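You operate a simulated robot arm through the tools that you are given. There is no shell and no other tool. Be economical: measure what you need, move in short steps, check, and stop when the job is done.

Carry out the task below with a simulated robot arm. There is one attempt and no reset: what you move stays moved.

## Task
Flip the rocker to Closed, rack the purple-band cup, turn the knob to 10 ml.
Fine: centre the slider before the cup comes out; spill nothing.

It is judged by the outcome, as a careful person would: the job done as asked, and still so three seconds after it is handed in. It fails if anything else is knocked over, pushed out of place, dropped, spilled or broken.

## Robot
A 7-joint arm with a two-finger parallel gripper, fixed in place. Base frame: the origin is at the foot of the arm, x ahead of it, y to its left, z up; the work surface is at about z = 807. Units: mm, rad, N and s.
Its first joint turns from -2.897 to 2.897 rad. Payload 4.4 kg.
The tool frame sits at the grasp point between the pads (the TCP): z along the fingers, y along the line on which they close. The tips reach 23 mm beyond it. The gripper opens to 94 mm. The fingers are 38 mm wide and 10 mm thick; the gripper's body (54 by 96 mm) begins 39 mm behind the TCP.
Orientation is told as [roll, pitch, yaw] about the base's x, y, z axes, in that order, counted from this pose: with the fingers straight down and closing along the base's y, the tool's x points along the base's -x, its y along +y and its z along -z.

## Interface
- The arm moves only by the tool move_arm. Its argument "steps" is a list of rows, each an object of numbers (a shift or turn left out is 0, a gripper value left out holds the last): "ax", "ay", "az": the turn, a rotation vector about the tool's x, y, z in units of 4 degrees (1.0 is 4 degrees); "tx", "ty", "tz": the shift along the tool's x, y, z in units of 40 mm (1.0 is 40 mm); "hand": the gripper command, from -1 (fully open) to 1 (shut), values between in proportion. In form: [{"ax": .., "ay": .., "az": .., "tx": .., "ty": .., "tz": .., "hand": ..}, ...]. A call has 1 to 12 rows; each row shifts and turns the commanded pose from where the row before left it, along the tool's axes as they then stand. A call with a number of a shift or a turn outside -1 to 1 is refused whole. A row lasts 0.2 s, in which the tool goes at most 50 mm and 0.15 rad; a call with a longer step from one row to the next is refused whole, and so is a gripper value outside its range. Where a pose cannot be reached the arm comes as near as it can. A force on the tool above 40 N (or 10 N above the force at the start of the call, whichever is more), or a blocked arm, ends the call early, and 0.2 s more pass. Each finger travels about 72 mm/s and halts on what it meets, pressing with about 27 N; the grip force reading is that of the motor and also rises with nothing between the fingers. The clock runs only during rows and for 0.2 s after the last one: add rows that do not move to give the fingers time. The reply holds the time, the measured pose of the TCP, the force on the tool along the base axes, the opening and the grip force, in the units named above and with some noise, and new pictures: "pictures" is both (left out), scene, wrist or none.
- Cameras (640 x 400 px; columns grow to the right, rows downward): "scene" is fixed at [398.3, 499.2, 1517.1]; the picture's right is [-0.49, -0.87, 0.00], its down [-0.62, 0.35, -0.70] and it looks along [0.61, -0.34, -0.71] (base axes); focal length 298 px, centre (320, 200). "wrist" rides on the gripper at [86, 16, -75] in the tool frame; the picture's right is [-0.18, 0.98, 0.00], its down [-0.58, -0.11, -0.81] and it looks along [-0.79, -0.15, 0.59] (tool axes); focal length 243 px, centre (320, 200). There is no depth. A picture from a camera that has moved, and an enlarged one, comes with that camera's place and axes in the base frame and with its lens.
- inspect(camera, box): a new picture of the part [left, top, right, bottom] of that camera's present view, enlarged. No time passes.
- close_job(): hands the job in; it is judged then, once.

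Go step by step. Nothing tells you positions but the pictures and the camera data: compare them with the known pose of the tool, close in by small moves and look again before you grip or let go. The budget is 120 turns and 170 pictures, counting those below and the enlarged ones. Unless the task says otherwise, let go and move clear before handing in, and close with one line.

The tools are called after "Emit:" as name(argument=value, ...) on one line, values as JSON. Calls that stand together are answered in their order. move_arm: Moves the arm, as the interface text tells. Its arguments: {"type":"object","properties":{"steps":{"type":"array"},"pictures":{"type":"string","enum":["both","scene","wrist","none"]}},"required":["steps"]} The other tools are called the same way: inspect (camera, box) takes an enlarged picture of a part of a camera's view; close_job () hands the job in.

At the start:

```text
clock: 0.0
eef_pos: [659.8, 265.0, 1275.2]
tcp_rot: [-0.002, -0.001, -0.001]
wrist_force: [0.5, 0.3, 0.5]
opening: 93.9
grasp_force: 0.0
```

scene: 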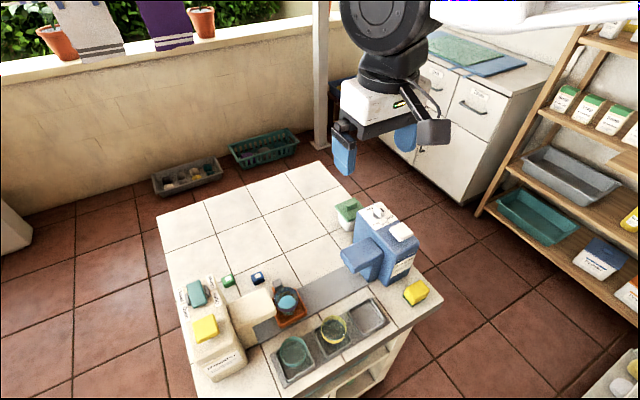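
wrist: 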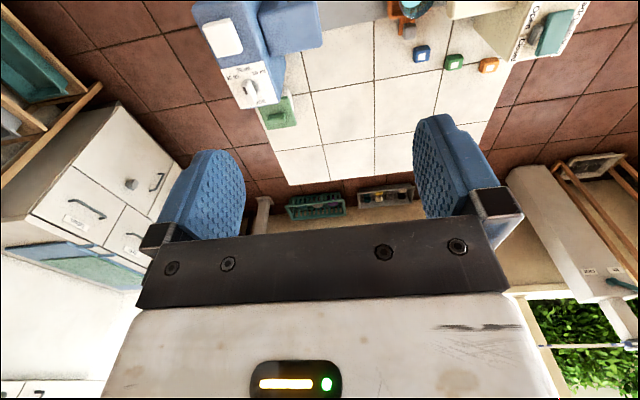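

I see a bench with a blue dispenser (knob, rocker?), a white machine on the left, a rack with cups, and small coloured cubes. I'll enlarge the scene first.

Emit:
inspect(camera="scene", box=[160, 260, 320, 390])

Emit:
inspect(camera="scene", box=[310, 180, 450, 320])

Emit:
inspect(camera="scene", box=[240, 270, 400, 390])

Emit:
inspect(camera="wrist", box=[180, 0, 620, 160])

```text
3.08 times, centred on (240, 325) of scene
camera zoom: at [398.3, 499.2, 1517.1], right [-0.49, -0.87, 0.0], down [-0.62, 0.35, -0.7], along [0.61, -0.34, -0.71], focal length 918 px, centre (566, -185)
```

zoom: 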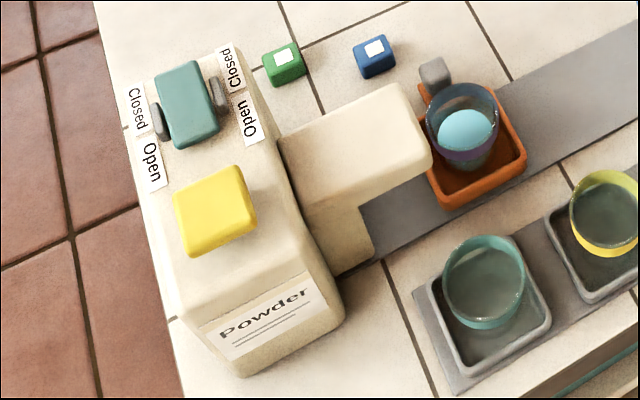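

```text
2.86 times, centred on (380, 250) of scene
camera zoom: at [398.3, 499.2, 1517.1], right [-0.49, -0.87, 0.0], down [-0.62, 0.35, -0.7], along [0.61, -0.34, -0.71], focal length 852 px, centre (149, 57)
```

zoom: 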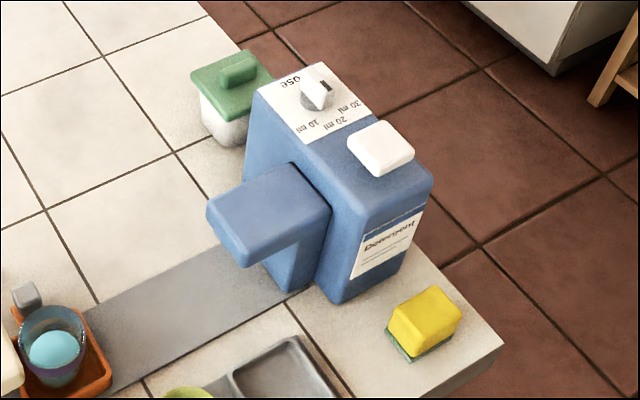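

```text
3.33 times, centred on (320, 330) of scene
camera zoom: at [398.3, 499.2, 1517.1], right [-0.49, -0.87, 0.0], down [-0.62, 0.35, -0.7], along [0.61, -0.34, -0.71], focal length 994 px, centre (320, -233)
```

zoom: 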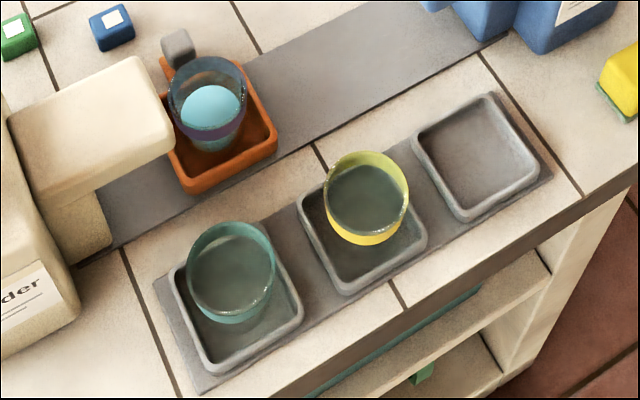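

```text
1.45 times, centred on (400, 80) of wrist
camera zoom: at [575.3, 279.7, 1349.5], right [0.18, 0.98, 0.0], down [0.58, -0.11, 0.81], along [0.79, -0.15, -0.59], focal length 353 px, centre (204, 374)
```

zoom: 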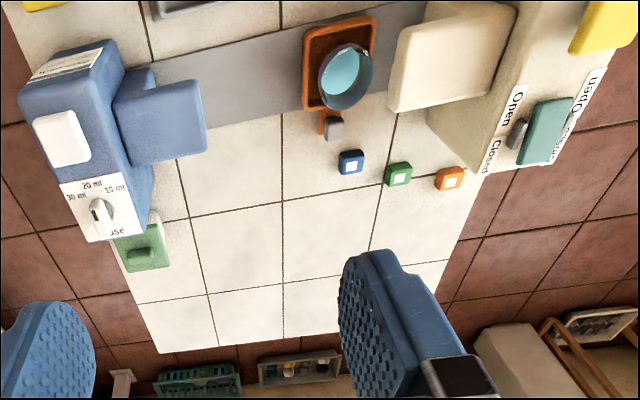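

The powder machine (+y side) holds the rocker, the detergent machine (-y side) the knob. The purple-band cup sits in the orange slider carriage on the track, and the rack's third slot is empty. I'll draw the arm back for a better wrist view.

Emit:
move_arm(steps=[{"tx": 0.86, "ty": 0.18, "tz": 0.3}, {"tx": 0.86, "ty": 0.18, "tz": 0.3}, {"tx": 0.86, "ty": 0.18, "tz": 0.3}, {"tx": 0.86, "ty": 0.18, "tz": 0.3}, {"tx": 0.86, "ty": 0.18, "tz": 0.3}, {"tx": 0.86, "ty": 0.18, "tz": 0.3}, {"tx": 0.86, "ty": 0.18, "tz": 0.3}, {"tx": 0.86, "ty": 0.18, "tz": 0.3}, {"tx": 0.86, "ty": 0.18, "tz": 0.3}, {}], pictures="both")

```text
clock: 2.2
eef_pos: [350.9, 330.5, 1167.1]
tcp_rot: [-0.001, -0.001, -0.001]
wrist_force: [0.6, 0.0, -0.2]
opening: 94.1
grasp_force: 0.1
camera wrist: at [266.0, 344.2, 1240.7], right [0.18, 0.98, 0.0], down [0.58, -0.11, 0.81], along [0.79, -0.15, -0.59], focal length 243 px, centre (320, 200)
```

scene: 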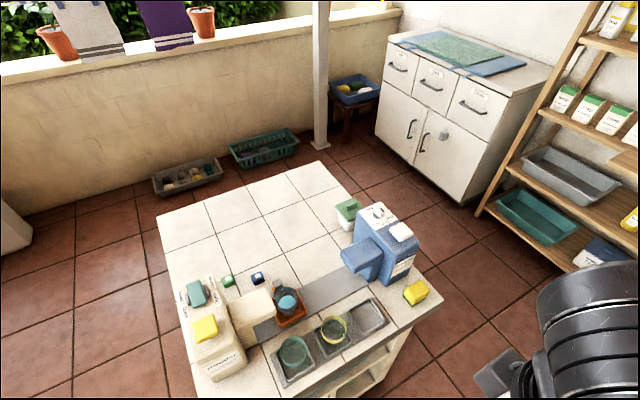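
wrist: 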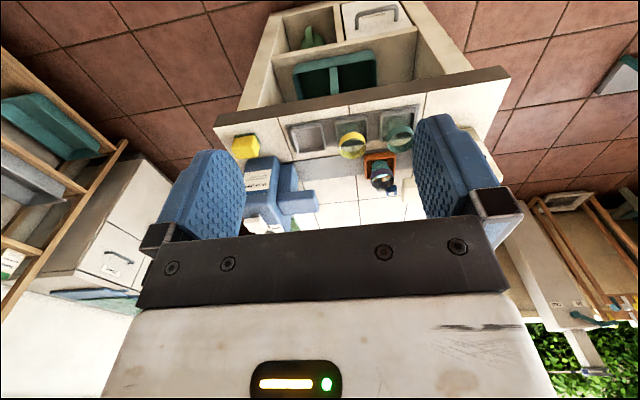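

From here the wrist view is unobstructed on the rack and track. I'll enlarge it.

Emit:
inspect(camera="wrist", box=[220, 80, 440, 240])

Emit:
inspect(camera="scene", box=[240, 230, 440, 370])

```text
2.50 times, centred on (330, 160) of wrist
camera zoom: at [266.0, 344.2, 1240.7], right [0.18, 0.98, 0.0], down [0.58, -0.11, 0.81], along [0.79, -0.15, -0.59], focal length 606 px, centre (295, 300)
```

zoom: 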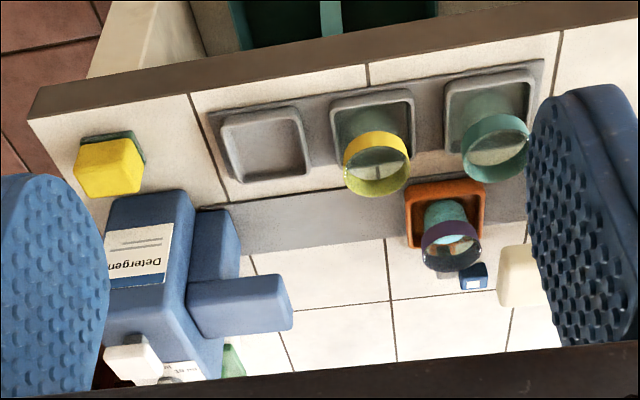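

```text
2.86 times, centred on (340, 300) of scene
camera zoom: at [398.3, 499.2, 1517.1], right [-0.49, -0.87, 0.0], down [-0.62, 0.35, -0.7], along [0.61, -0.34, -0.71], focal length 852 px, centre (263, -86)
```

zoom: 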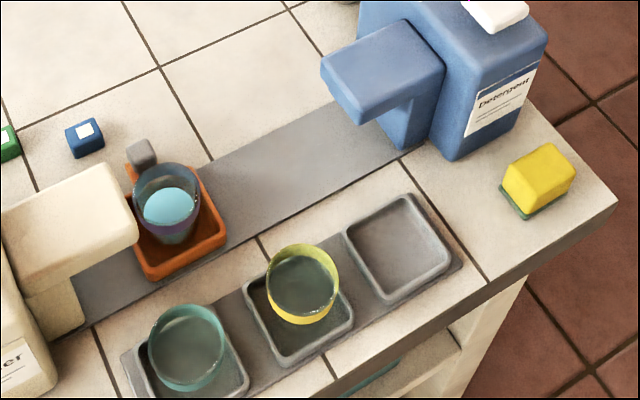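

Estimates by triangulation: knob ≈(764,125,970), rocker ≈(766,572,966), track y 174–502 with centre ≈338, carriage y≈408 with handle ≈(786,407), empty rack slot ≈(605,254). Next is a closer look at the rocker.

Emit:
move_arm(steps=[{"tx": -0.79, "ty": 0.52, "tz": 0.2}, {"tx": -0.79, "ty": 0.52, "tz": 0.2}, {"tx": -0.79, "ty": 0.52, "tz": 0.2}, {"tx": -0.79, "ty": 0.52, "tz": 0.2}, {"tx": -0.79, "ty": 0.52, "tz": 0.2}, {"tx": -0.79, "ty": 0.52, "tz": 0.2}, {"tx": -0.79, "ty": 0.52, "tz": 0.2}, {"tx": -0.79, "ty": 0.52, "tz": 0.2}, {"tx": -0.79, "ty": 0.52, "tz": 0.2}, {"tx": -0.79, "ty": 0.52, "tz": 0.2}, {"tx": -0.79, "ty": 0.52, "tz": 0.2}, {"hand": 1}], pictures="both")

```text
clock: 4.8
eef_pos: [697.6, 557.1, 1079.3]
tcp_rot: [0.001, -0.002, 0.0]
wrist_force: [-0.2, -1.0, 0.7]
opening: 37.9
grasp_force: 0.1
camera wrist: at [613.9, 572.8, 1153.9], right [0.18, 0.98, 0.0], down [0.58, -0.11, 0.81], along [0.79, -0.15, -0.59], focal length 243 px, centre (320, 200)
```

scene: 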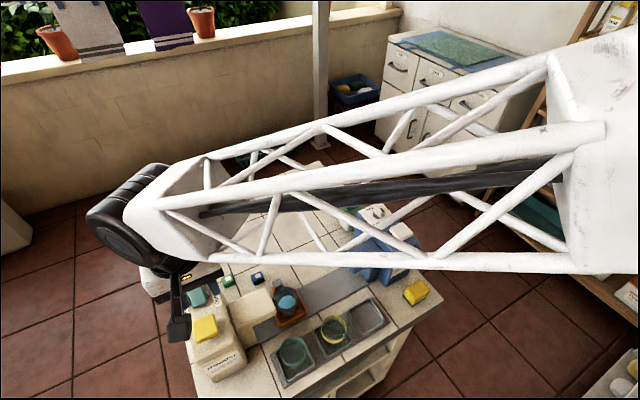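
wrist: 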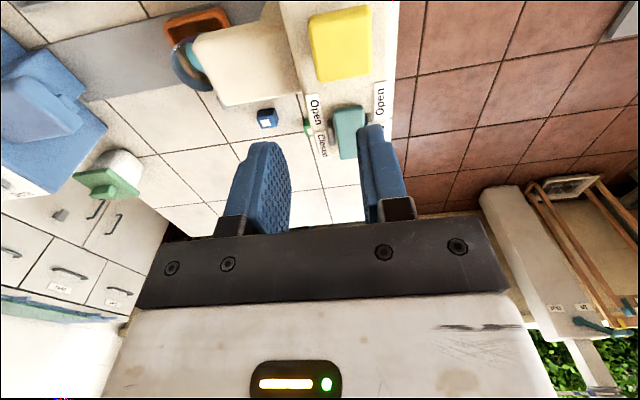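

The rocker is between the fingers, so I'll zoom in.

Emit:
inspect(camera="wrist", box=[280, 60, 440, 180])

Emit:
inspect(camera="scene", box=[165, 260, 265, 340])

```text
3.33 times, centred on (360, 120) of wrist
camera zoom: at [613.9, 572.8, 1153.9], right [0.18, 0.98, 0.0], down [0.58, -0.11, 0.81], along [0.79, -0.15, -0.59], focal length 809 px, centre (187, 467)
```

zoom: 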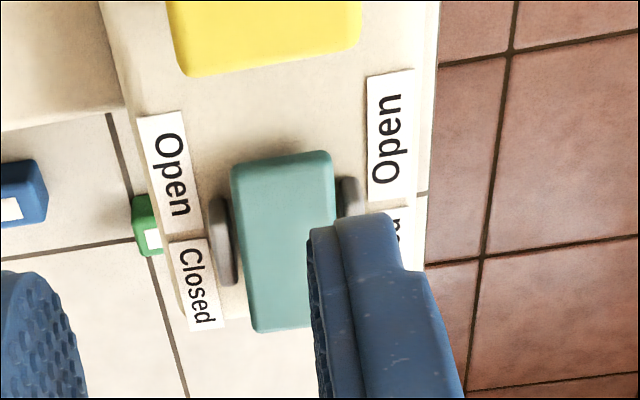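

```text
5.00 times, centred on (215, 300) of scene
camera zoom: at [398.3, 499.2, 1517.1], right [-0.49, -0.87, 0.0], down [-0.62, 0.35, -0.7], along [0.61, -0.34, -0.71], focal length 1491 px, centre (845, -300)
```

zoom: 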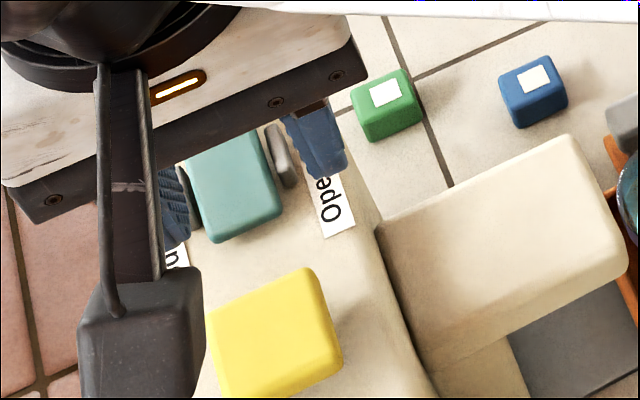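

Closed is at the far (+x) end and Open at the near end, but the paddle's tilt isn't clear. I'll yaw the tool for a side view.

Emit:
move_arm(steps=[{"tx": -0.4, "ty": -0.55, "hand": 1}, {"tx": -0.4, "ty": -0.55}, {"az": -1}, {"az": -1}, {"az": -1}, {"az": -1}, {"az": -1}, {"az": -1}, {"az": -1}, {"az": -1}, {"az": -1}, {"az": -1}], pictures="wrist")

```text
clock: 7.4
eef_pos: [731.1, 514.4, 1079.4]
tcp_rot: [0.0, -0.001, 0.701]
wrist_force: [0.9, 0.3, 0.9]
opening: 0.0
grasp_force: 27.1
camera wrist: at [655.4, 469.8, 1153.6], right [-0.49, 0.87, 0.0], down [0.51, 0.29, 0.81], along [0.7, 0.4, -0.59], focal length 243 px, centre (320, 200)
```

wrist: 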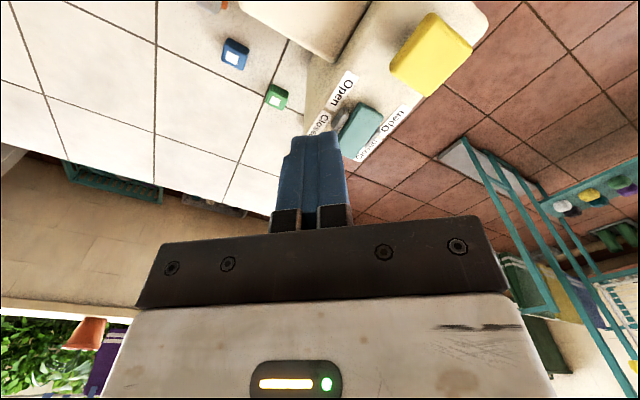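

Emit:
move_arm(steps=[{"az": -1}, {"az": -1}, {"az": -1}, {"az": -1}, {"az": -1}, {"az": -1}, {"az": -1}, {"az": -1}, {"az": -1}, {"az": -1}, {"az": -1}, {"az": -1}], pictures="wrist")

Emit:
inspect(camera="wrist", box=[220, 50, 420, 190])

```text
clock: 10.0
eef_pos: [730.8, 514.1, 1080.6]
tcp_rot: [-0.001, 0.001, 1.536]
wrist_force: [0.0, 0.8, 0.4]
opening: 0.2
grasp_force: 27.1
camera wrist: at [712.9, 427.4, 1153.7], right [-0.98, 0.22, 0.0], down [0.13, 0.58, 0.81], along [0.18, 0.79, -0.59], focal length 243 px, centre (320, 200)
```

wrist: 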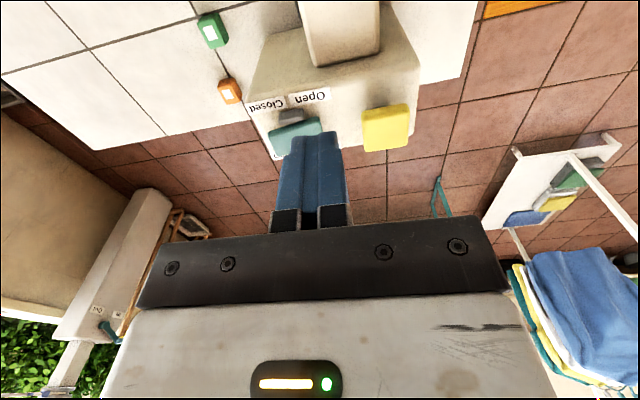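

```text
2.86 times, centred on (320, 120) of wrist
camera zoom: at [712.9, 427.4, 1153.7], right [-0.98, 0.22, 0.0], down [0.13, 0.58, 0.81], along [0.18, 0.79, -0.59], focal length 693 px, centre (320, 429)
```

zoom: 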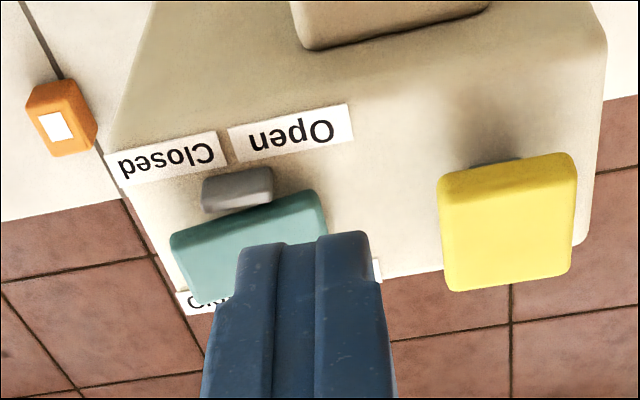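

The Open (near) end is pressed down and the Closed (far) end is raised, so I'll press the far end. I'll move the closed fingers over (786,573) and lower to just above it.

Emit:
move_arm(steps=[{"tx": -0.51, "ty": -0.44}, {"tx": -0.51, "ty": -0.44}, {"tx": -0.51, "ty": -0.44}, {"tz": 0.5}, {"tz": 0.5}, {"tz": 0.4}, {}], pictures="both")

Emit:
inspect(camera="wrist", box=[220, 50, 420, 190])

Emit:
inspect(camera="scene", box=[155, 260, 255, 340])

```text
clock: 11.6
eef_pos: [785.8, 574.2, 1022.8]
tcp_rot: [0.0, 0.0, 1.534]
wrist_force: [0.4, 0.1, 0.4]
opening: 0.1
grasp_force: 26.7
camera wrist: at [768.2, 486.6, 1097.6], right [-0.98, 0.22, 0.0], down [0.13, 0.58, 0.81], along [0.18, 0.79, -0.59], focal length 243 px, centre (320, 200)
```

scene: 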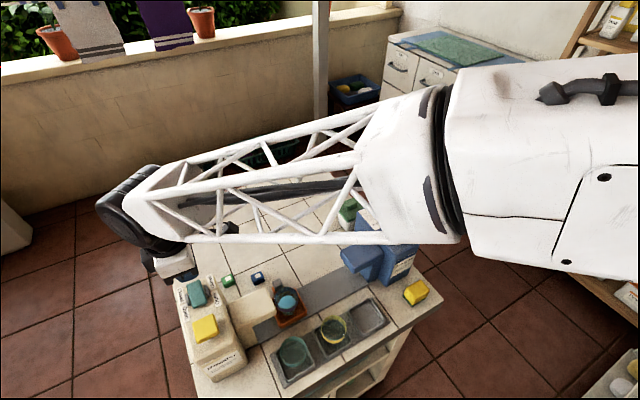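
wrist: 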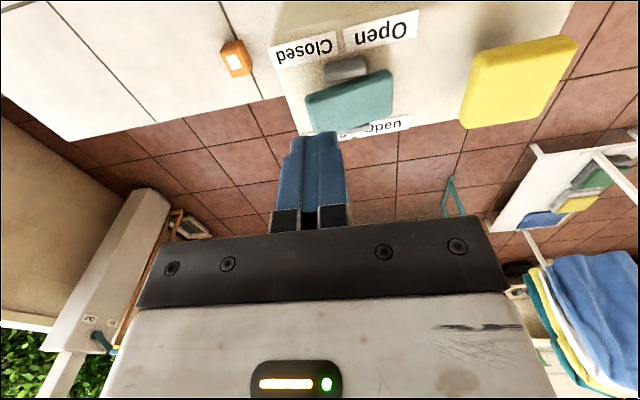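

```text
2.86 times, centred on (320, 120) of wrist
camera zoom: at [768.2, 486.6, 1097.6], right [-0.98, 0.22, 0.0], down [0.13, 0.58, 0.81], along [0.18, 0.79, -0.59], focal length 693 px, centre (320, 429)
```

zoom: 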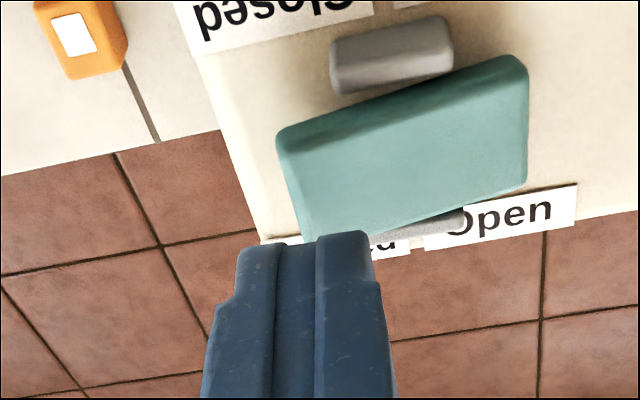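

```text
5.00 times, centred on (205, 300) of scene
camera zoom: at [398.3, 499.2, 1517.1], right [-0.49, -0.87, 0.0], down [-0.62, 0.35, -0.7], along [0.61, -0.34, -0.71], focal length 1491 px, centre (895, -300)
```

zoom: 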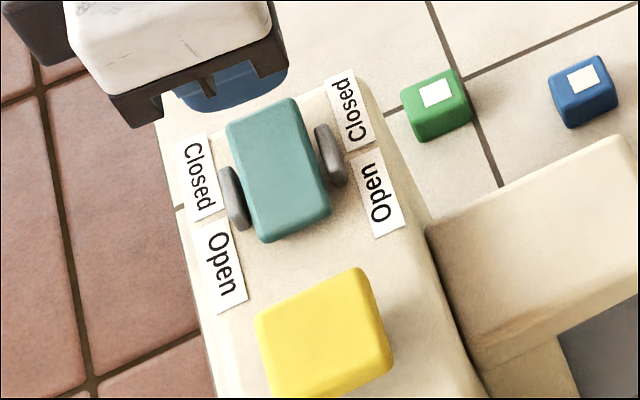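

The tip lines up with the raised far end. I'll lower in small steps to press it.

Emit:
move_arm(steps=[{"tz": 0.3}, {"tz": 0.2}, {"tz": 0.15}, {"tz": 0.15}, {"tz": 0.15}, {"tz": 0.1}, {}], pictures="wrist")

Emit:
inspect(camera="wrist", box=[220, 50, 420, 190])

```text
clock: 12.9
eef_pos: [786.1, 573.7, 990.2]
tcp_rot: [-0.004, -0.004, 1.537]
wrist_force: [-0.3, -0.6, 3.3]
opening: 0.0
grasp_force: 27.0
stopped in row 6: the force on the tool passed its limit (the readings are from after the stop); the commanded pose is now the measured one
camera wrist: at [768.2, 486.8, 1064.1], right [-0.98, 0.22, -0.01], down [0.12, 0.57, 0.81], along [0.18, 0.79, -0.59], focal length 243 px, centre (320, 200)
```

wrist: 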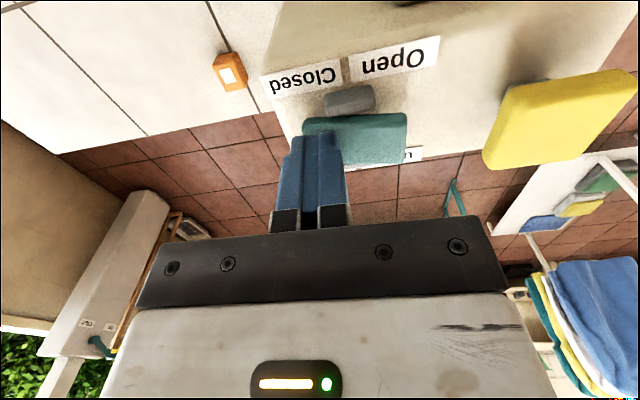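

```text
2.86 times, centred on (320, 120) of wrist
camera zoom: at [768.2, 486.8, 1064.1], right [-0.98, 0.22, -0.01], down [0.12, 0.57, 0.81], along [0.18, 0.79, -0.59], focal length 693 px, centre (320, 429)
```

zoom: 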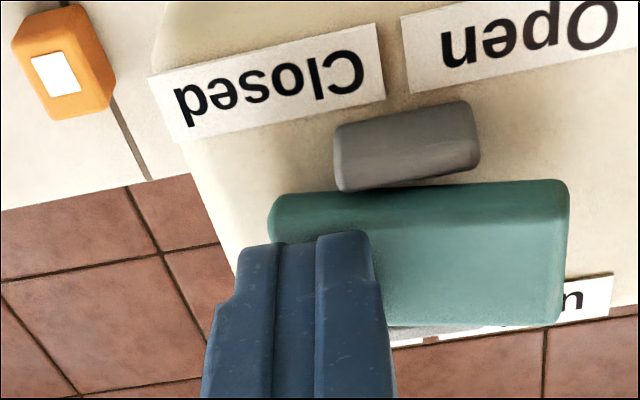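

The paddle has tipped, and its far end is now down. I'll raise the tool and verify it holds.

Emit:
move_arm(steps=[{"tz": -0.5}, {"tz": -1}, {"tz": -1}, {}], pictures="wrist")

Emit:
inspect(camera="wrist", box=[220, 50, 420, 190])

Emit:
inspect(camera="scene", box=[155, 260, 255, 340])

```text
clock: 13.9
eef_pos: [785.9, 573.7, 1089.9]
tcp_rot: [-0.006, -0.003, 1.534]
wrist_force: [0.0, 0.6, 0.3]
opening: 0.0
grasp_force: 27.4
camera wrist: at [767.9, 486.0, 1163.3], right [-0.98, 0.22, 0.0], down [0.13, 0.57, 0.81], along [0.18, 0.79, -0.59], focal length 243 px, centre (320, 200)
```

wrist: 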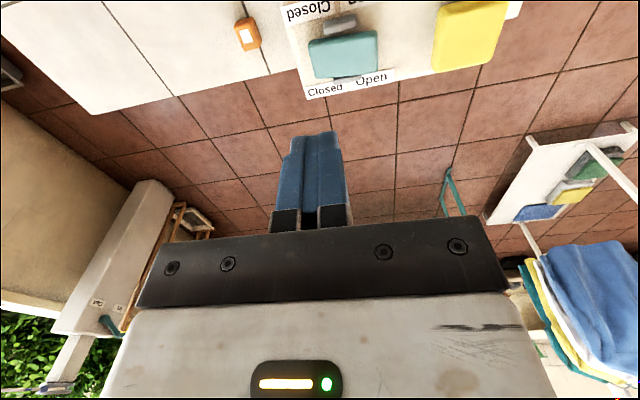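

```text
2.86 times, centred on (320, 120) of wrist
camera zoom: at [767.9, 486.0, 1163.3], right [-0.98, 0.22, 0.0], down [0.13, 0.57, 0.81], along [0.18, 0.79, -0.59], focal length 693 px, centre (320, 429)
```

zoom: 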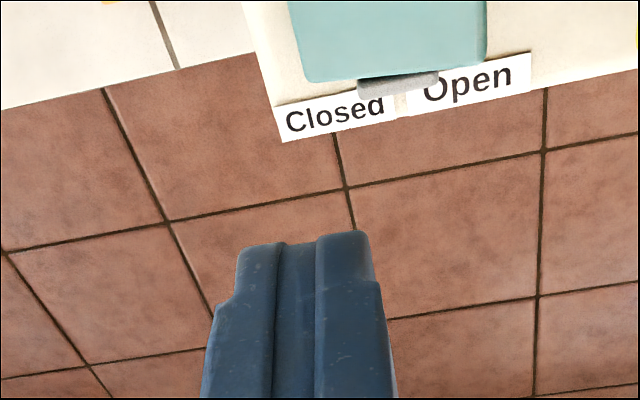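

```text
5.00 times, centred on (205, 300) of scene
camera zoom: at [398.3, 499.2, 1517.1], right [-0.49, -0.87, 0.0], down [-0.62, 0.35, -0.7], along [0.61, -0.34, -0.71], focal length 1491 px, centre (895, -300)
```

zoom: 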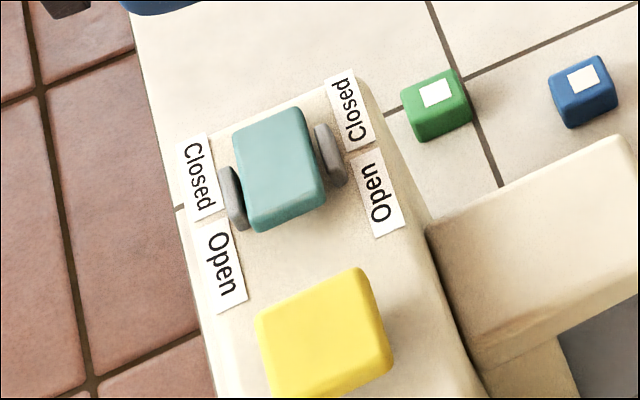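

The rocker now shows Closed. Next comes the slider: I'll move over the handle and keep yawing, so the camera ends up on the far side, clear of the cup and spouts.

Emit:
move_arm(steps=[{"tx": 0.83}, {"tx": 0.83}, {"tx": 0.83}, {"tx": 0.83}, {"tx": 0.83}, {"az": -1, "hand": -0.2}, {"az": -1}, {"az": -1}, {"az": -1}, {"az": -1}, {"az": -1}, {"az": -1}], pictures="none")

Emit:
move_arm(steps=[{"az": -1}, {"az": -1}, {"az": -1}, {"az": -1}, {"az": -1}, {"az": -1}, {"az": -1}, {"az": -1}, {"az": -1}, {"az": -1}, {"az": -1}, {"az": -1}], pictures="both")

```text
clock: 16.5
eef_pos: [780.5, 406.8, 1087.8]
tcp_rot: [-0.005, 0.0, 2.026]
wrist_force: [-0.2, 0.1, -0.5]
opening: 56.2
grasp_force: 0.1
```

```text
clock: 19.1
eef_pos: [778.6, 407.1, 1088.3]
tcp_rot: [-0.006, 0.005, 2.862]
wrist_force: [-0.1, -0.3, -0.9]
opening: 56.2
grasp_force: 0.1
camera wrist: at [859.4, 366.9, 1163.6], right [-0.45, -0.89, -0.01], down [-0.53, 0.26, 0.8], along [-0.72, 0.36, -0.59], focal length 243 px, centre (320, 200)
```

scene: 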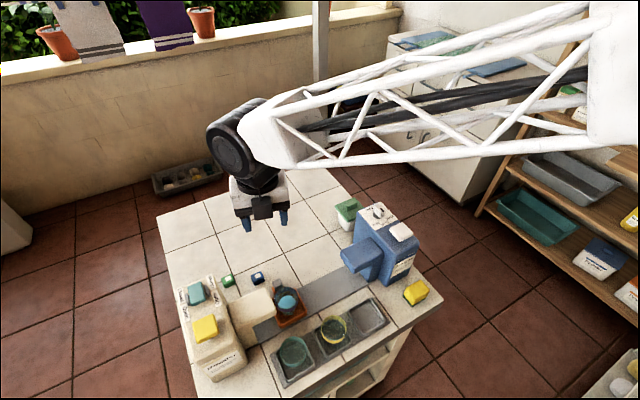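
wrist: 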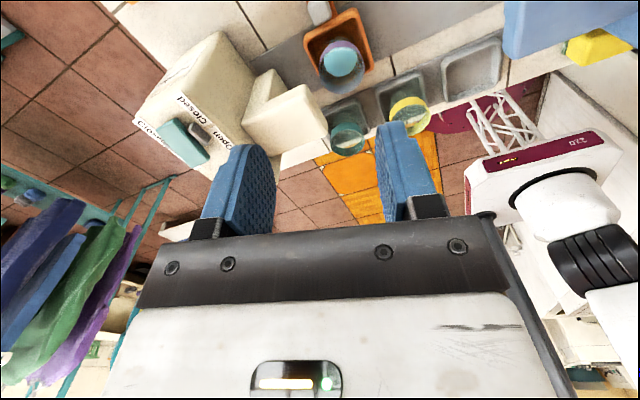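

Emit:
move_arm(steps=[{"az": -1}, {"az": -1}, {"az": -1}, {"az": -1}, {"tx": 0.9}, {"tx": 0.9}, {}], pictures="wrist")

Emit:
inspect(camera="wrist", box=[180, 0, 480, 180])

```text
clock: 20.7
eef_pos: [853.7, 407.6, 1088.9]
tcp_rot: [-0.004, 0.006, 3.142]
wrist_force: [0.1, 0.1, -0.2]
opening: 56.5
grasp_force: 0.2
camera wrist: at [939.8, 389.6, 1164.0], right [-0.18, -0.98, 0.0], down [-0.59, 0.11, 0.8], along [-0.79, 0.15, -0.59], focal length 243 px, centre (320, 200)
```

wrist: 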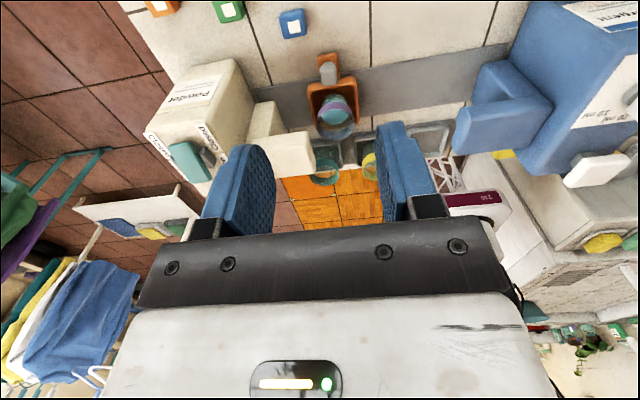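

```text
2.13 times, centred on (330, 90) of wrist
camera zoom: at [939.8, 389.6, 1164.0], right [-0.18, -0.98, 0.0], down [-0.59, 0.11, 0.8], along [-0.79, 0.15, -0.59], focal length 518 px, centre (299, 435)
```

zoom: 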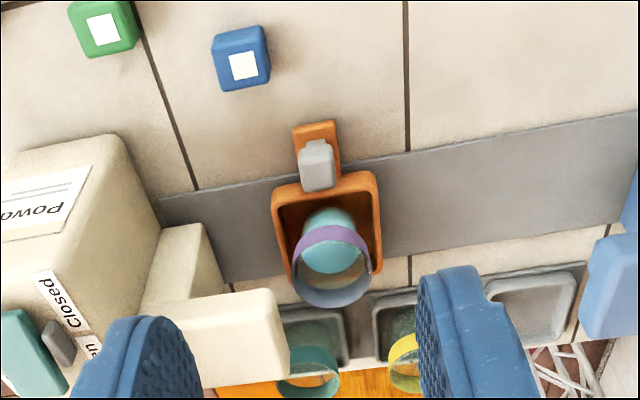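

I need the track's right-hand end to fix its centre, so I'll shift the camera along -y.

Emit:
move_arm(steps=[{"ty": 0.8}, {"ty": 0.8}, {"ty": 0.8}, {"ty": 0.8}, {}], pictures="wrist")

Emit:
inspect(camera="wrist", box=[100, 0, 580, 240])

```text
clock: 21.9
eef_pos: [851.0, 279.7, 1087.7]
tcp_rot: [-0.004, 0.005, 3.142]
wrist_force: [0.1, -0.2, 0.5]
opening: 56.4
grasp_force: 0.0
camera wrist: at [939.2, 261.8, 1162.8], right [-0.18, -0.98, 0.0], down [-0.59, 0.11, 0.8], along [-0.79, 0.15, -0.59], focal length 243 px, centre (320, 200)
```

wrist: 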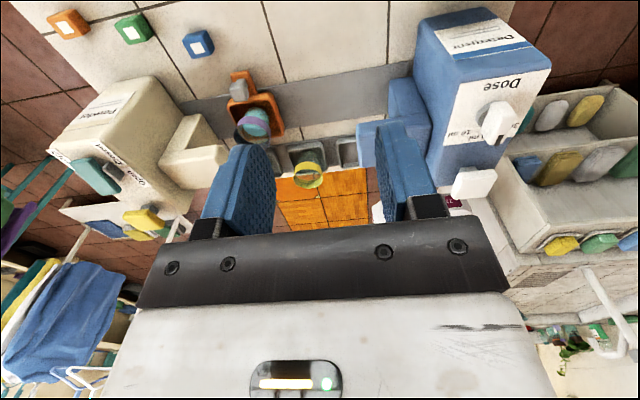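

```text
1.33 times, centred on (340, 120) of wrist
camera zoom: at [939.2, 261.8, 1162.8], right [-0.18, -0.98, 0.0], down [-0.59, 0.11, 0.8], along [-0.79, 0.15, -0.59], focal length 324 px, centre (293, 307)
```

zoom: 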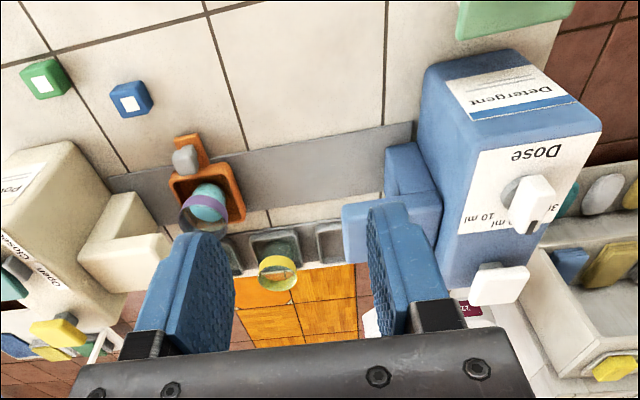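

Emit:
inspect(camera="wrist", box=[340, 40, 460, 120])

Emit:
inspect(camera="wrist", box=[160, 60, 320, 160])

Emit:
inspect(camera="wrist", box=[440, 50, 560, 150])

```text
5.00 times, centred on (400, 80) of wrist
camera zoom: at [939.2, 261.8, 1162.8], right [-0.18, -0.98, 0.0], down [-0.59, 0.11, 0.8], along [-0.79, 0.15, -0.59], focal length 1213 px, centre (-80, 800)
```

zoom: 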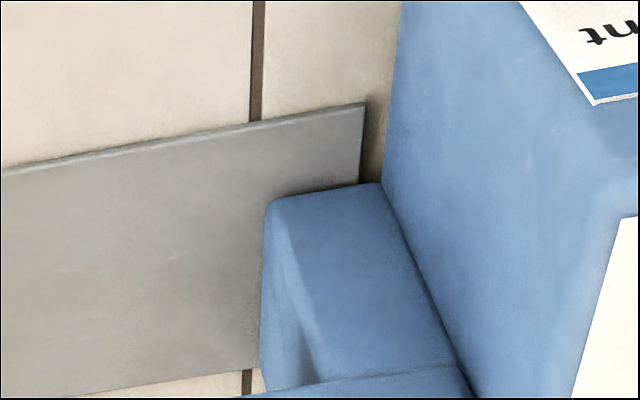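

```text
4.00 times, centred on (240, 110) of wrist
camera zoom: at [939.2, 261.8, 1162.8], right [-0.18, -0.98, 0.0], down [-0.59, 0.11, 0.8], along [-0.79, 0.15, -0.59], focal length 970 px, centre (640, 560)
```

zoom: 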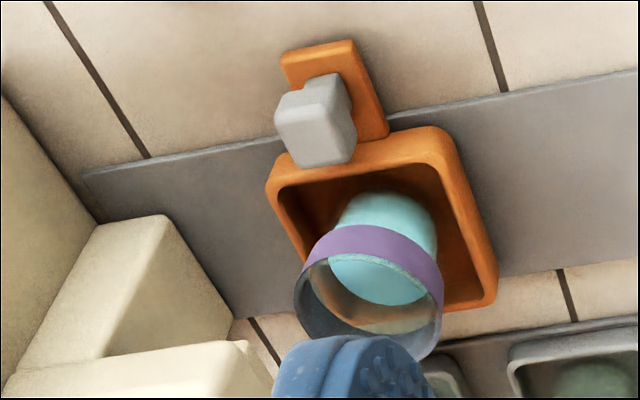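

```text
4.00 times, centred on (500, 100) of wrist
camera zoom: at [939.2, 261.8, 1162.8], right [-0.18, -0.98, 0.0], down [-0.59, 0.11, 0.8], along [-0.79, 0.15, -0.59], focal length 970 px, centre (-400, 600)
```

zoom: 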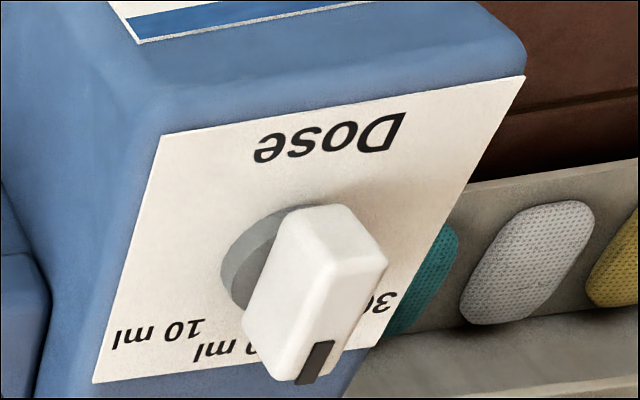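

The track runs y≈170–523, so its centre is ≈347, and the columns agree. The handle is at ≈(783,408), top ≈838, so it must shift about 61 mm toward -y. I'll go over the handle and partway down.

Emit:
move_arm(steps=[{"tx": -0.4, "ty": -0.8}, {"tx": -0.4, "ty": -0.8}, {"tx": -0.4, "ty": -0.8}, {"tx": -0.4, "ty": -0.8}, {"tz": 0.9}, {"tz": 0.9}, {"tz": 0.9}, {"tz": 0.9}, {"tz": 0.6}, {}], pictures="both")

Emit:
inspect(camera="scene", box=[220, 230, 340, 330])

Emit:
inspect(camera="wrist", box=[220, 30, 420, 190])

```text
clock: 24.1
eef_pos: [789.3, 408.4, 921.6]
tcp_rot: [-0.003, 0.005, 3.141]
wrist_force: [-0.1, -0.1, 0.4]
opening: 56.5
grasp_force: 0.0
camera wrist: at [876.6, 390.7, 996.2], right [-0.18, -0.98, 0.0], down [-0.59, 0.11, 0.8], along [-0.79, 0.15, -0.6], focal length 243 px, centre (320, 200)
```

scene: 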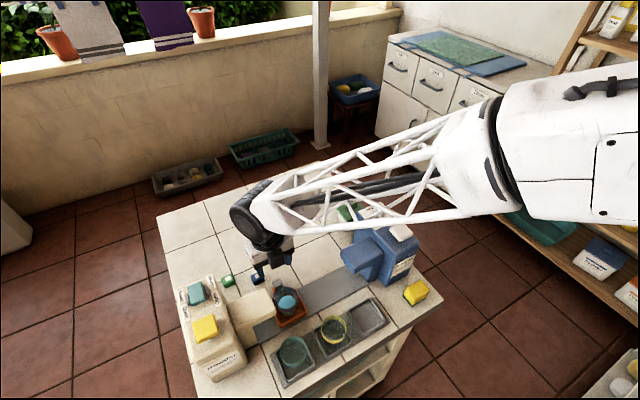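
wrist: 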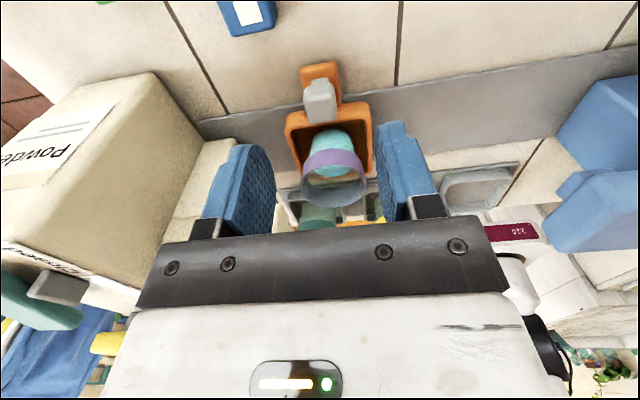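

```text
4.00 times, centred on (280, 280) of scene
camera zoom: at [398.3, 499.2, 1517.1], right [-0.49, -0.87, 0.0], down [-0.62, 0.35, -0.7], along [0.61, -0.34, -0.71], focal length 1193 px, centre (480, -120)
```

zoom: 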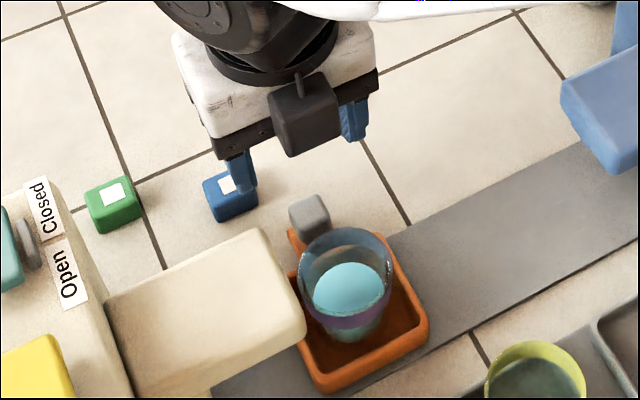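

```text
2.50 times, centred on (320, 110) of wrist
camera zoom: at [876.6, 390.7, 996.2], right [-0.18, -0.98, 0.0], down [-0.59, 0.11, 0.8], along [-0.79, 0.15, -0.6], focal length 606 px, centre (320, 425)
```

zoom: 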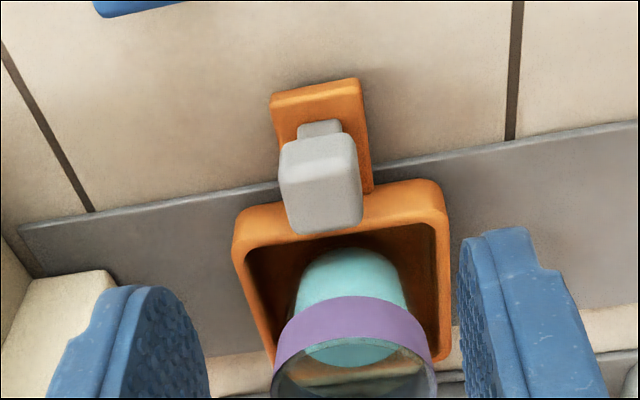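

The fingers straddle the handle, which is at ≈(780,408) with top ≈838. The cup rim is ≈863, so it clears the gripper body. Lowering to TCP z≈847.

Emit:
move_arm(steps=[{"tz": 0.5}, {"tz": 0.5}, {"tz": 0.45}, {"tz": 0.41}, {}], pictures="both")

Emit:
inspect(camera="scene", box=[220, 230, 340, 330])

```text
clock: 25.3
eef_pos: [788.3, 408.2, 847.0]
tcp_rot: [-0.003, 0.004, 3.141]
wrist_force: [-0.6, 0.5, -0.3]
opening: 56.4
grasp_force: 0.1
camera wrist: at [876.7, 391.2, 921.5], right [-0.18, -0.98, 0.0], down [-0.59, 0.11, 0.8], along [-0.79, 0.15, -0.59], focal length 243 px, centre (320, 200)
```

scene: 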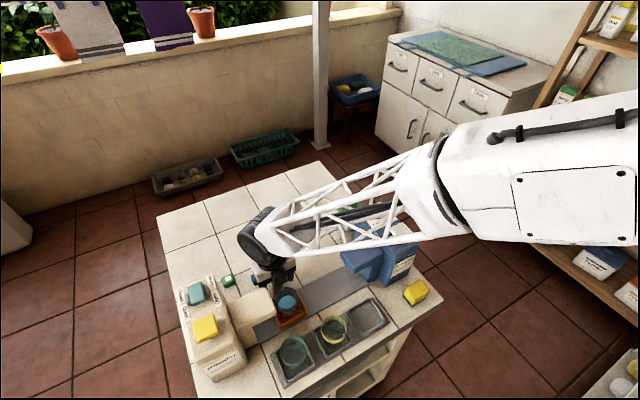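
wrist: 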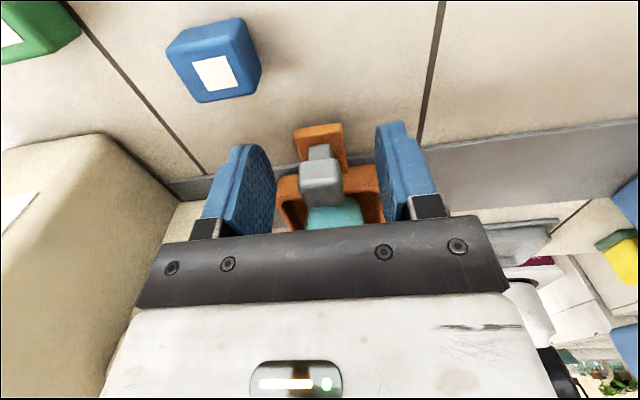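

```text
4.00 times, centred on (280, 280) of scene
camera zoom: at [398.3, 499.2, 1517.1], right [-0.49, -0.87, 0.0], down [-0.62, 0.35, -0.7], along [0.61, -0.34, -0.71], focal length 1193 px, centre (480, -120)
```

zoom: 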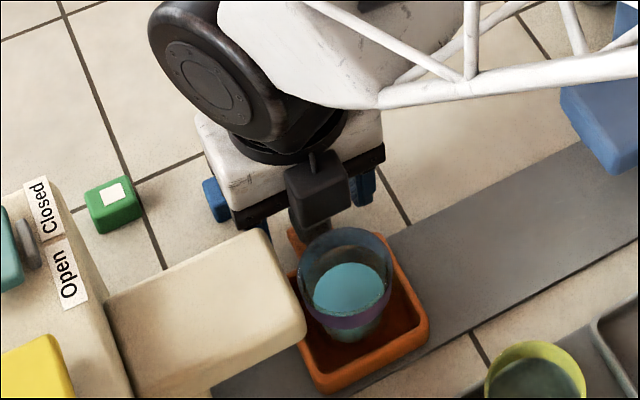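

The handle sits centred between the pads and everything is clear. Gripping.

Emit:
move_arm(steps=[{"hand": 0.3}, {"hand": 0.45}, {"hand": 0.6}, {"hand": 1}, {}], pictures="wrist")

```text
clock: 26.5
eef_pos: [790.7, 408.3, 846.5]
tcp_rot: [-0.002, 0.005, 3.141]
wrist_force: [0.3, -0.3, -0.4]
opening: 21.9
grasp_force: 44.4
camera wrist: at [876.7, 391.2, 921.7], right [-0.18, -0.98, 0.0], down [-0.59, 0.11, 0.8], along [-0.79, 0.15, -0.59], focal length 243 px, centre (320, 200)
```

wrist: 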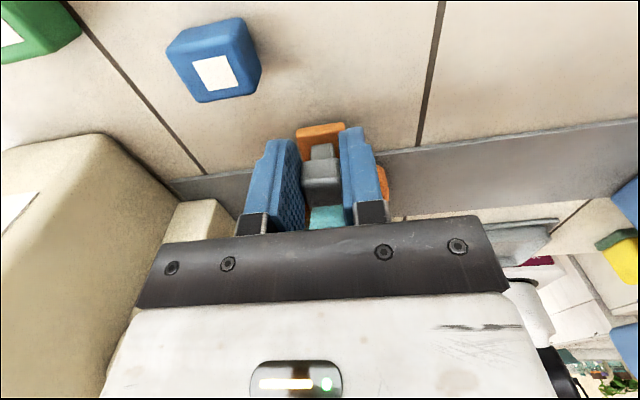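

Gripped at 21.9 mm. I'll slide it slowly 61 mm toward -y.

Emit:
move_arm(steps=[{"ty": 0.05}, {"ty": 0.1}, {"ty": 0.16}, {"ty": 0.18}, {"ty": 0.18}, {"ty": 0.18}, {"ty": 0.18}, {"ty": 0.18}, {"ty": 0.16}, {"ty": 0.1}, {"ty": 0.05}, {}], pictures="both")

Emit:
inspect(camera="scene", box=[230, 220, 370, 330])

```text
clock: 29.1
eef_pos: [788.9, 346.9, 847.7]
tcp_rot: [-0.004, 0.005, 3.142]
wrist_force: [-5.8, 1.7, 12.7]
opening: 21.7
grasp_force: 45.4
camera wrist: at [876.7, 330.0, 921.8], right [-0.18, -0.98, 0.0], down [-0.59, 0.11, 0.8], along [-0.79, 0.15, -0.6], focal length 243 px, centre (320, 200)
```

scene: 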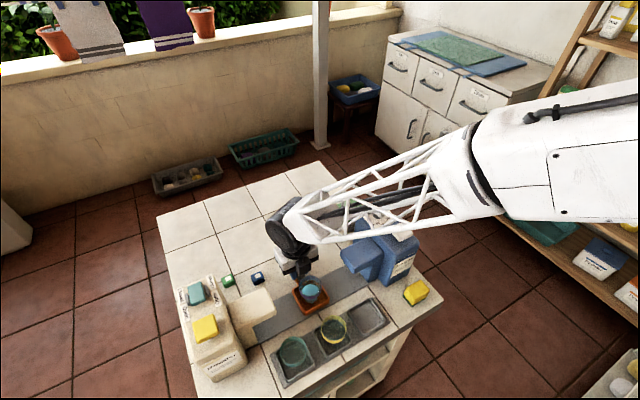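
wrist: 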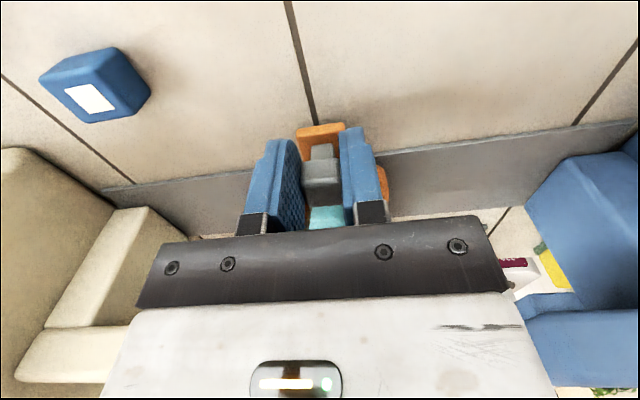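

```text
3.64 times, centred on (300, 275) of scene
camera zoom: at [398.3, 499.2, 1517.1], right [-0.49, -0.87, 0.0], down [-0.62, 0.35, -0.7], along [0.61, -0.34, -0.71], focal length 1084 px, centre (393, -73)
```

zoom: 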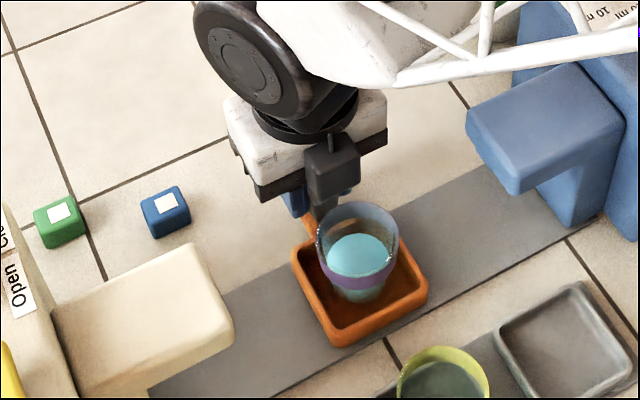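

The slider is centred at y≈347. I'll release and rise, then look down at the cup.

Emit:
move_arm(steps=[{"hand": 0.5}, {"hand": 0.3}, {"hand": 0.0}, {"hand": -0.1}, {}, {"tz": -0.4}, {"tz": -0.8}, {"tz": -1}, {"tz": -1}, {"tz": -1, "tx": 0.3}, {"tx": 0.9}, {}], pictures="both")

Emit:
inspect(camera="wrist", box=[170, 0, 470, 180])

Emit:
inspect(camera="scene", box=[240, 240, 400, 370])

```text
clock: 31.7
eef_pos: [836.0, 346.4, 1015.3]
tcp_rot: [-0.003, 0.005, 3.143]
wrist_force: [0.4, 0.0, -0.3]
opening: 51.9
grasp_force: 0.2
camera wrist: at [924.1, 329.3, 1089.4], right [-0.18, -0.98, 0.0], down [-0.59, 0.11, 0.8], along [-0.79, 0.15, -0.6], focal length 243 px, centre (320, 200)
```

scene: 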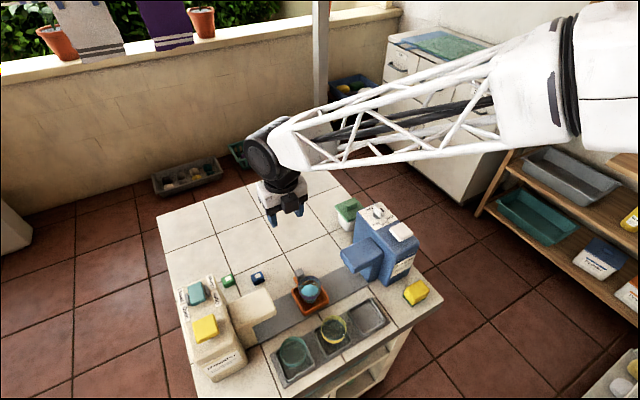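
wrist: 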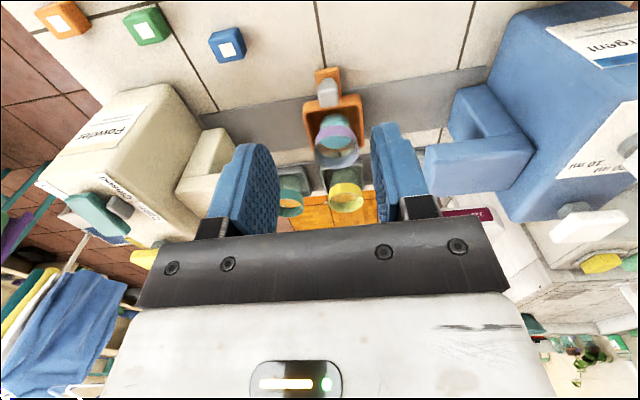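

```text
2.13 times, centred on (320, 90) of wrist
camera zoom: at [924.1, 329.3, 1089.4], right [-0.18, -0.98, 0.0], down [-0.59, 0.11, 0.8], along [-0.79, 0.15, -0.6], focal length 518 px, centre (320, 435)
```

zoom: 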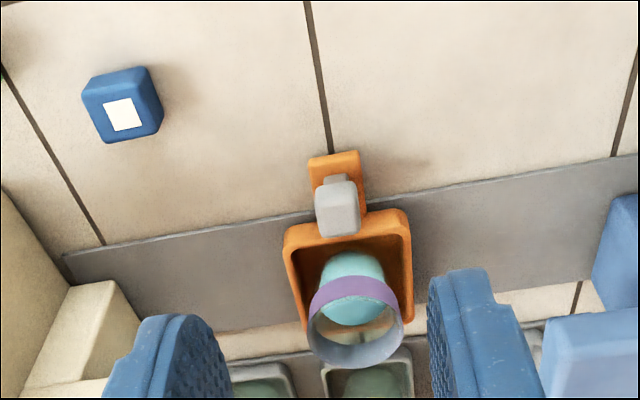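

```text
3.08 times, centred on (320, 305) of scene
camera zoom: at [398.3, 499.2, 1517.1], right [-0.49, -0.87, 0.0], down [-0.62, 0.35, -0.7], along [0.61, -0.34, -0.71], focal length 918 px, centre (320, -123)
```

zoom: 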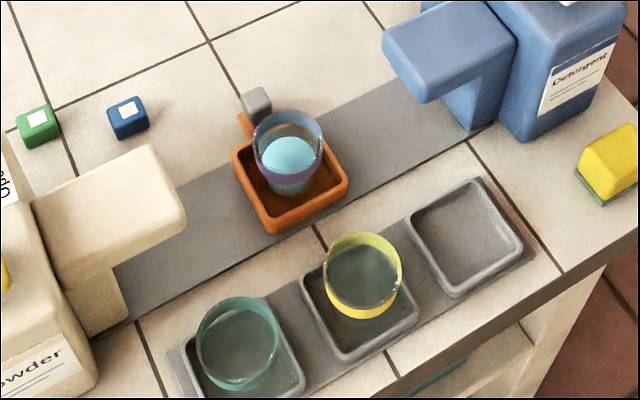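

The slider holds at centre and the cup is at ≈(724,346), rim ≈863. I'll unwind the yaw to 0 so the camera stays on the robot side, clear of the spouts when racking.

Emit:
move_arm(steps=[{"az": 1, "tz": -0.5}, {"az": 1, "tz": -0.5}, {"az": 1}, {"az": 1}, {"az": 1}, {"az": 1}, {"az": 1}, {"az": 1}, {"az": 1}, {"az": 1}, {"az": 1}, {"az": 1}], pictures="none")

Emit:
move_arm(steps=[{"az": 1}, {"az": 1}, {"az": 1}, {"az": 1}, {"az": 1}, {"az": 1}, {"az": 1}, {"az": 1}, {"az": 1}, {"az": 1}, {"az": 1}, {"az": 1}], pictures="none")

Emit:
move_arm(steps=[{"az": 1}, {"az": 1}, {"az": 1}, {"az": 1}, {"az": 1}, {"az": 1}, {"az": 1}, {"az": 1}, {"az": 1}, {"az": 1}, {"az": 1}, {"az": 1}], pictures="none")

Emit:
move_arm(steps=[{"az": 1, "hand": -1}, {"az": 1}, {"az": 1}, {"az": 1}, {"az": 1}, {"az": 1}, {"az": 1}, {"az": 1}, {"az": 1}, {}], pictures="both")

```text
clock: 34.3
eef_pos: [836.0, 346.3, 1055.1]
tcp_rot: [-0.005, 0.0, 2.302]
wrist_force: [-0.1, -0.4, -0.7]
opening: 51.7
grasp_force: 0.1
```

```text
clock: 36.9
eef_pos: [837.4, 346.8, 1055.1]
tcp_rot: [-0.005, -0.003, 1.465]
wrist_force: [-0.3, -0.1, 0.7]
opening: 51.7
grasp_force: 0.0
```

```text
clock: 39.5
eef_pos: [835.8, 345.9, 1055.0]
tcp_rot: [0.0, -0.006, 0.628]
wrist_force: [0.4, 0.2, 0.1]
opening: 51.6
grasp_force: 0.1
```

```text
clock: 41.7
eef_pos: [836.0, 346.3, 1055.0]
tcp_rot: [0.004, -0.004, -0.001]
wrist_force: [0.3, 0.7, 0.4]
opening: 93.9
grasp_force: 0.1
camera wrist: at [750.8, 361.7, 1128.8], right [0.19, 0.98, 0.0], down [0.58, -0.11, 0.81], along [0.8, -0.15, -0.59], focal length 243 px, centre (320, 200)
```

scene: 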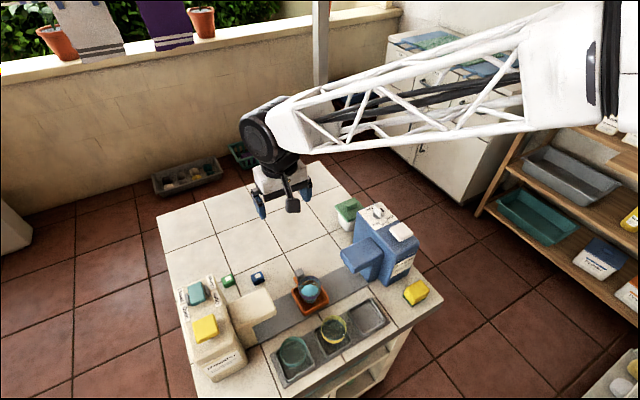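
wrist: 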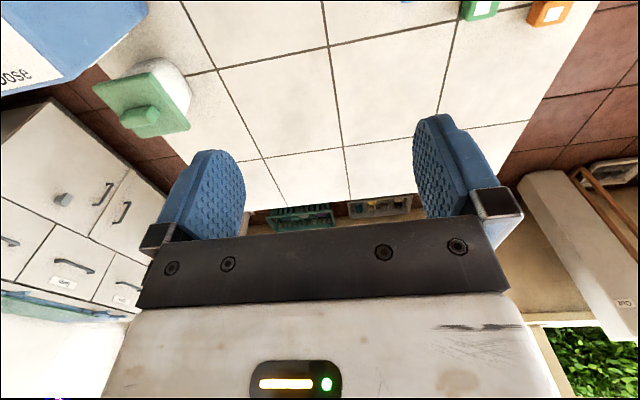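

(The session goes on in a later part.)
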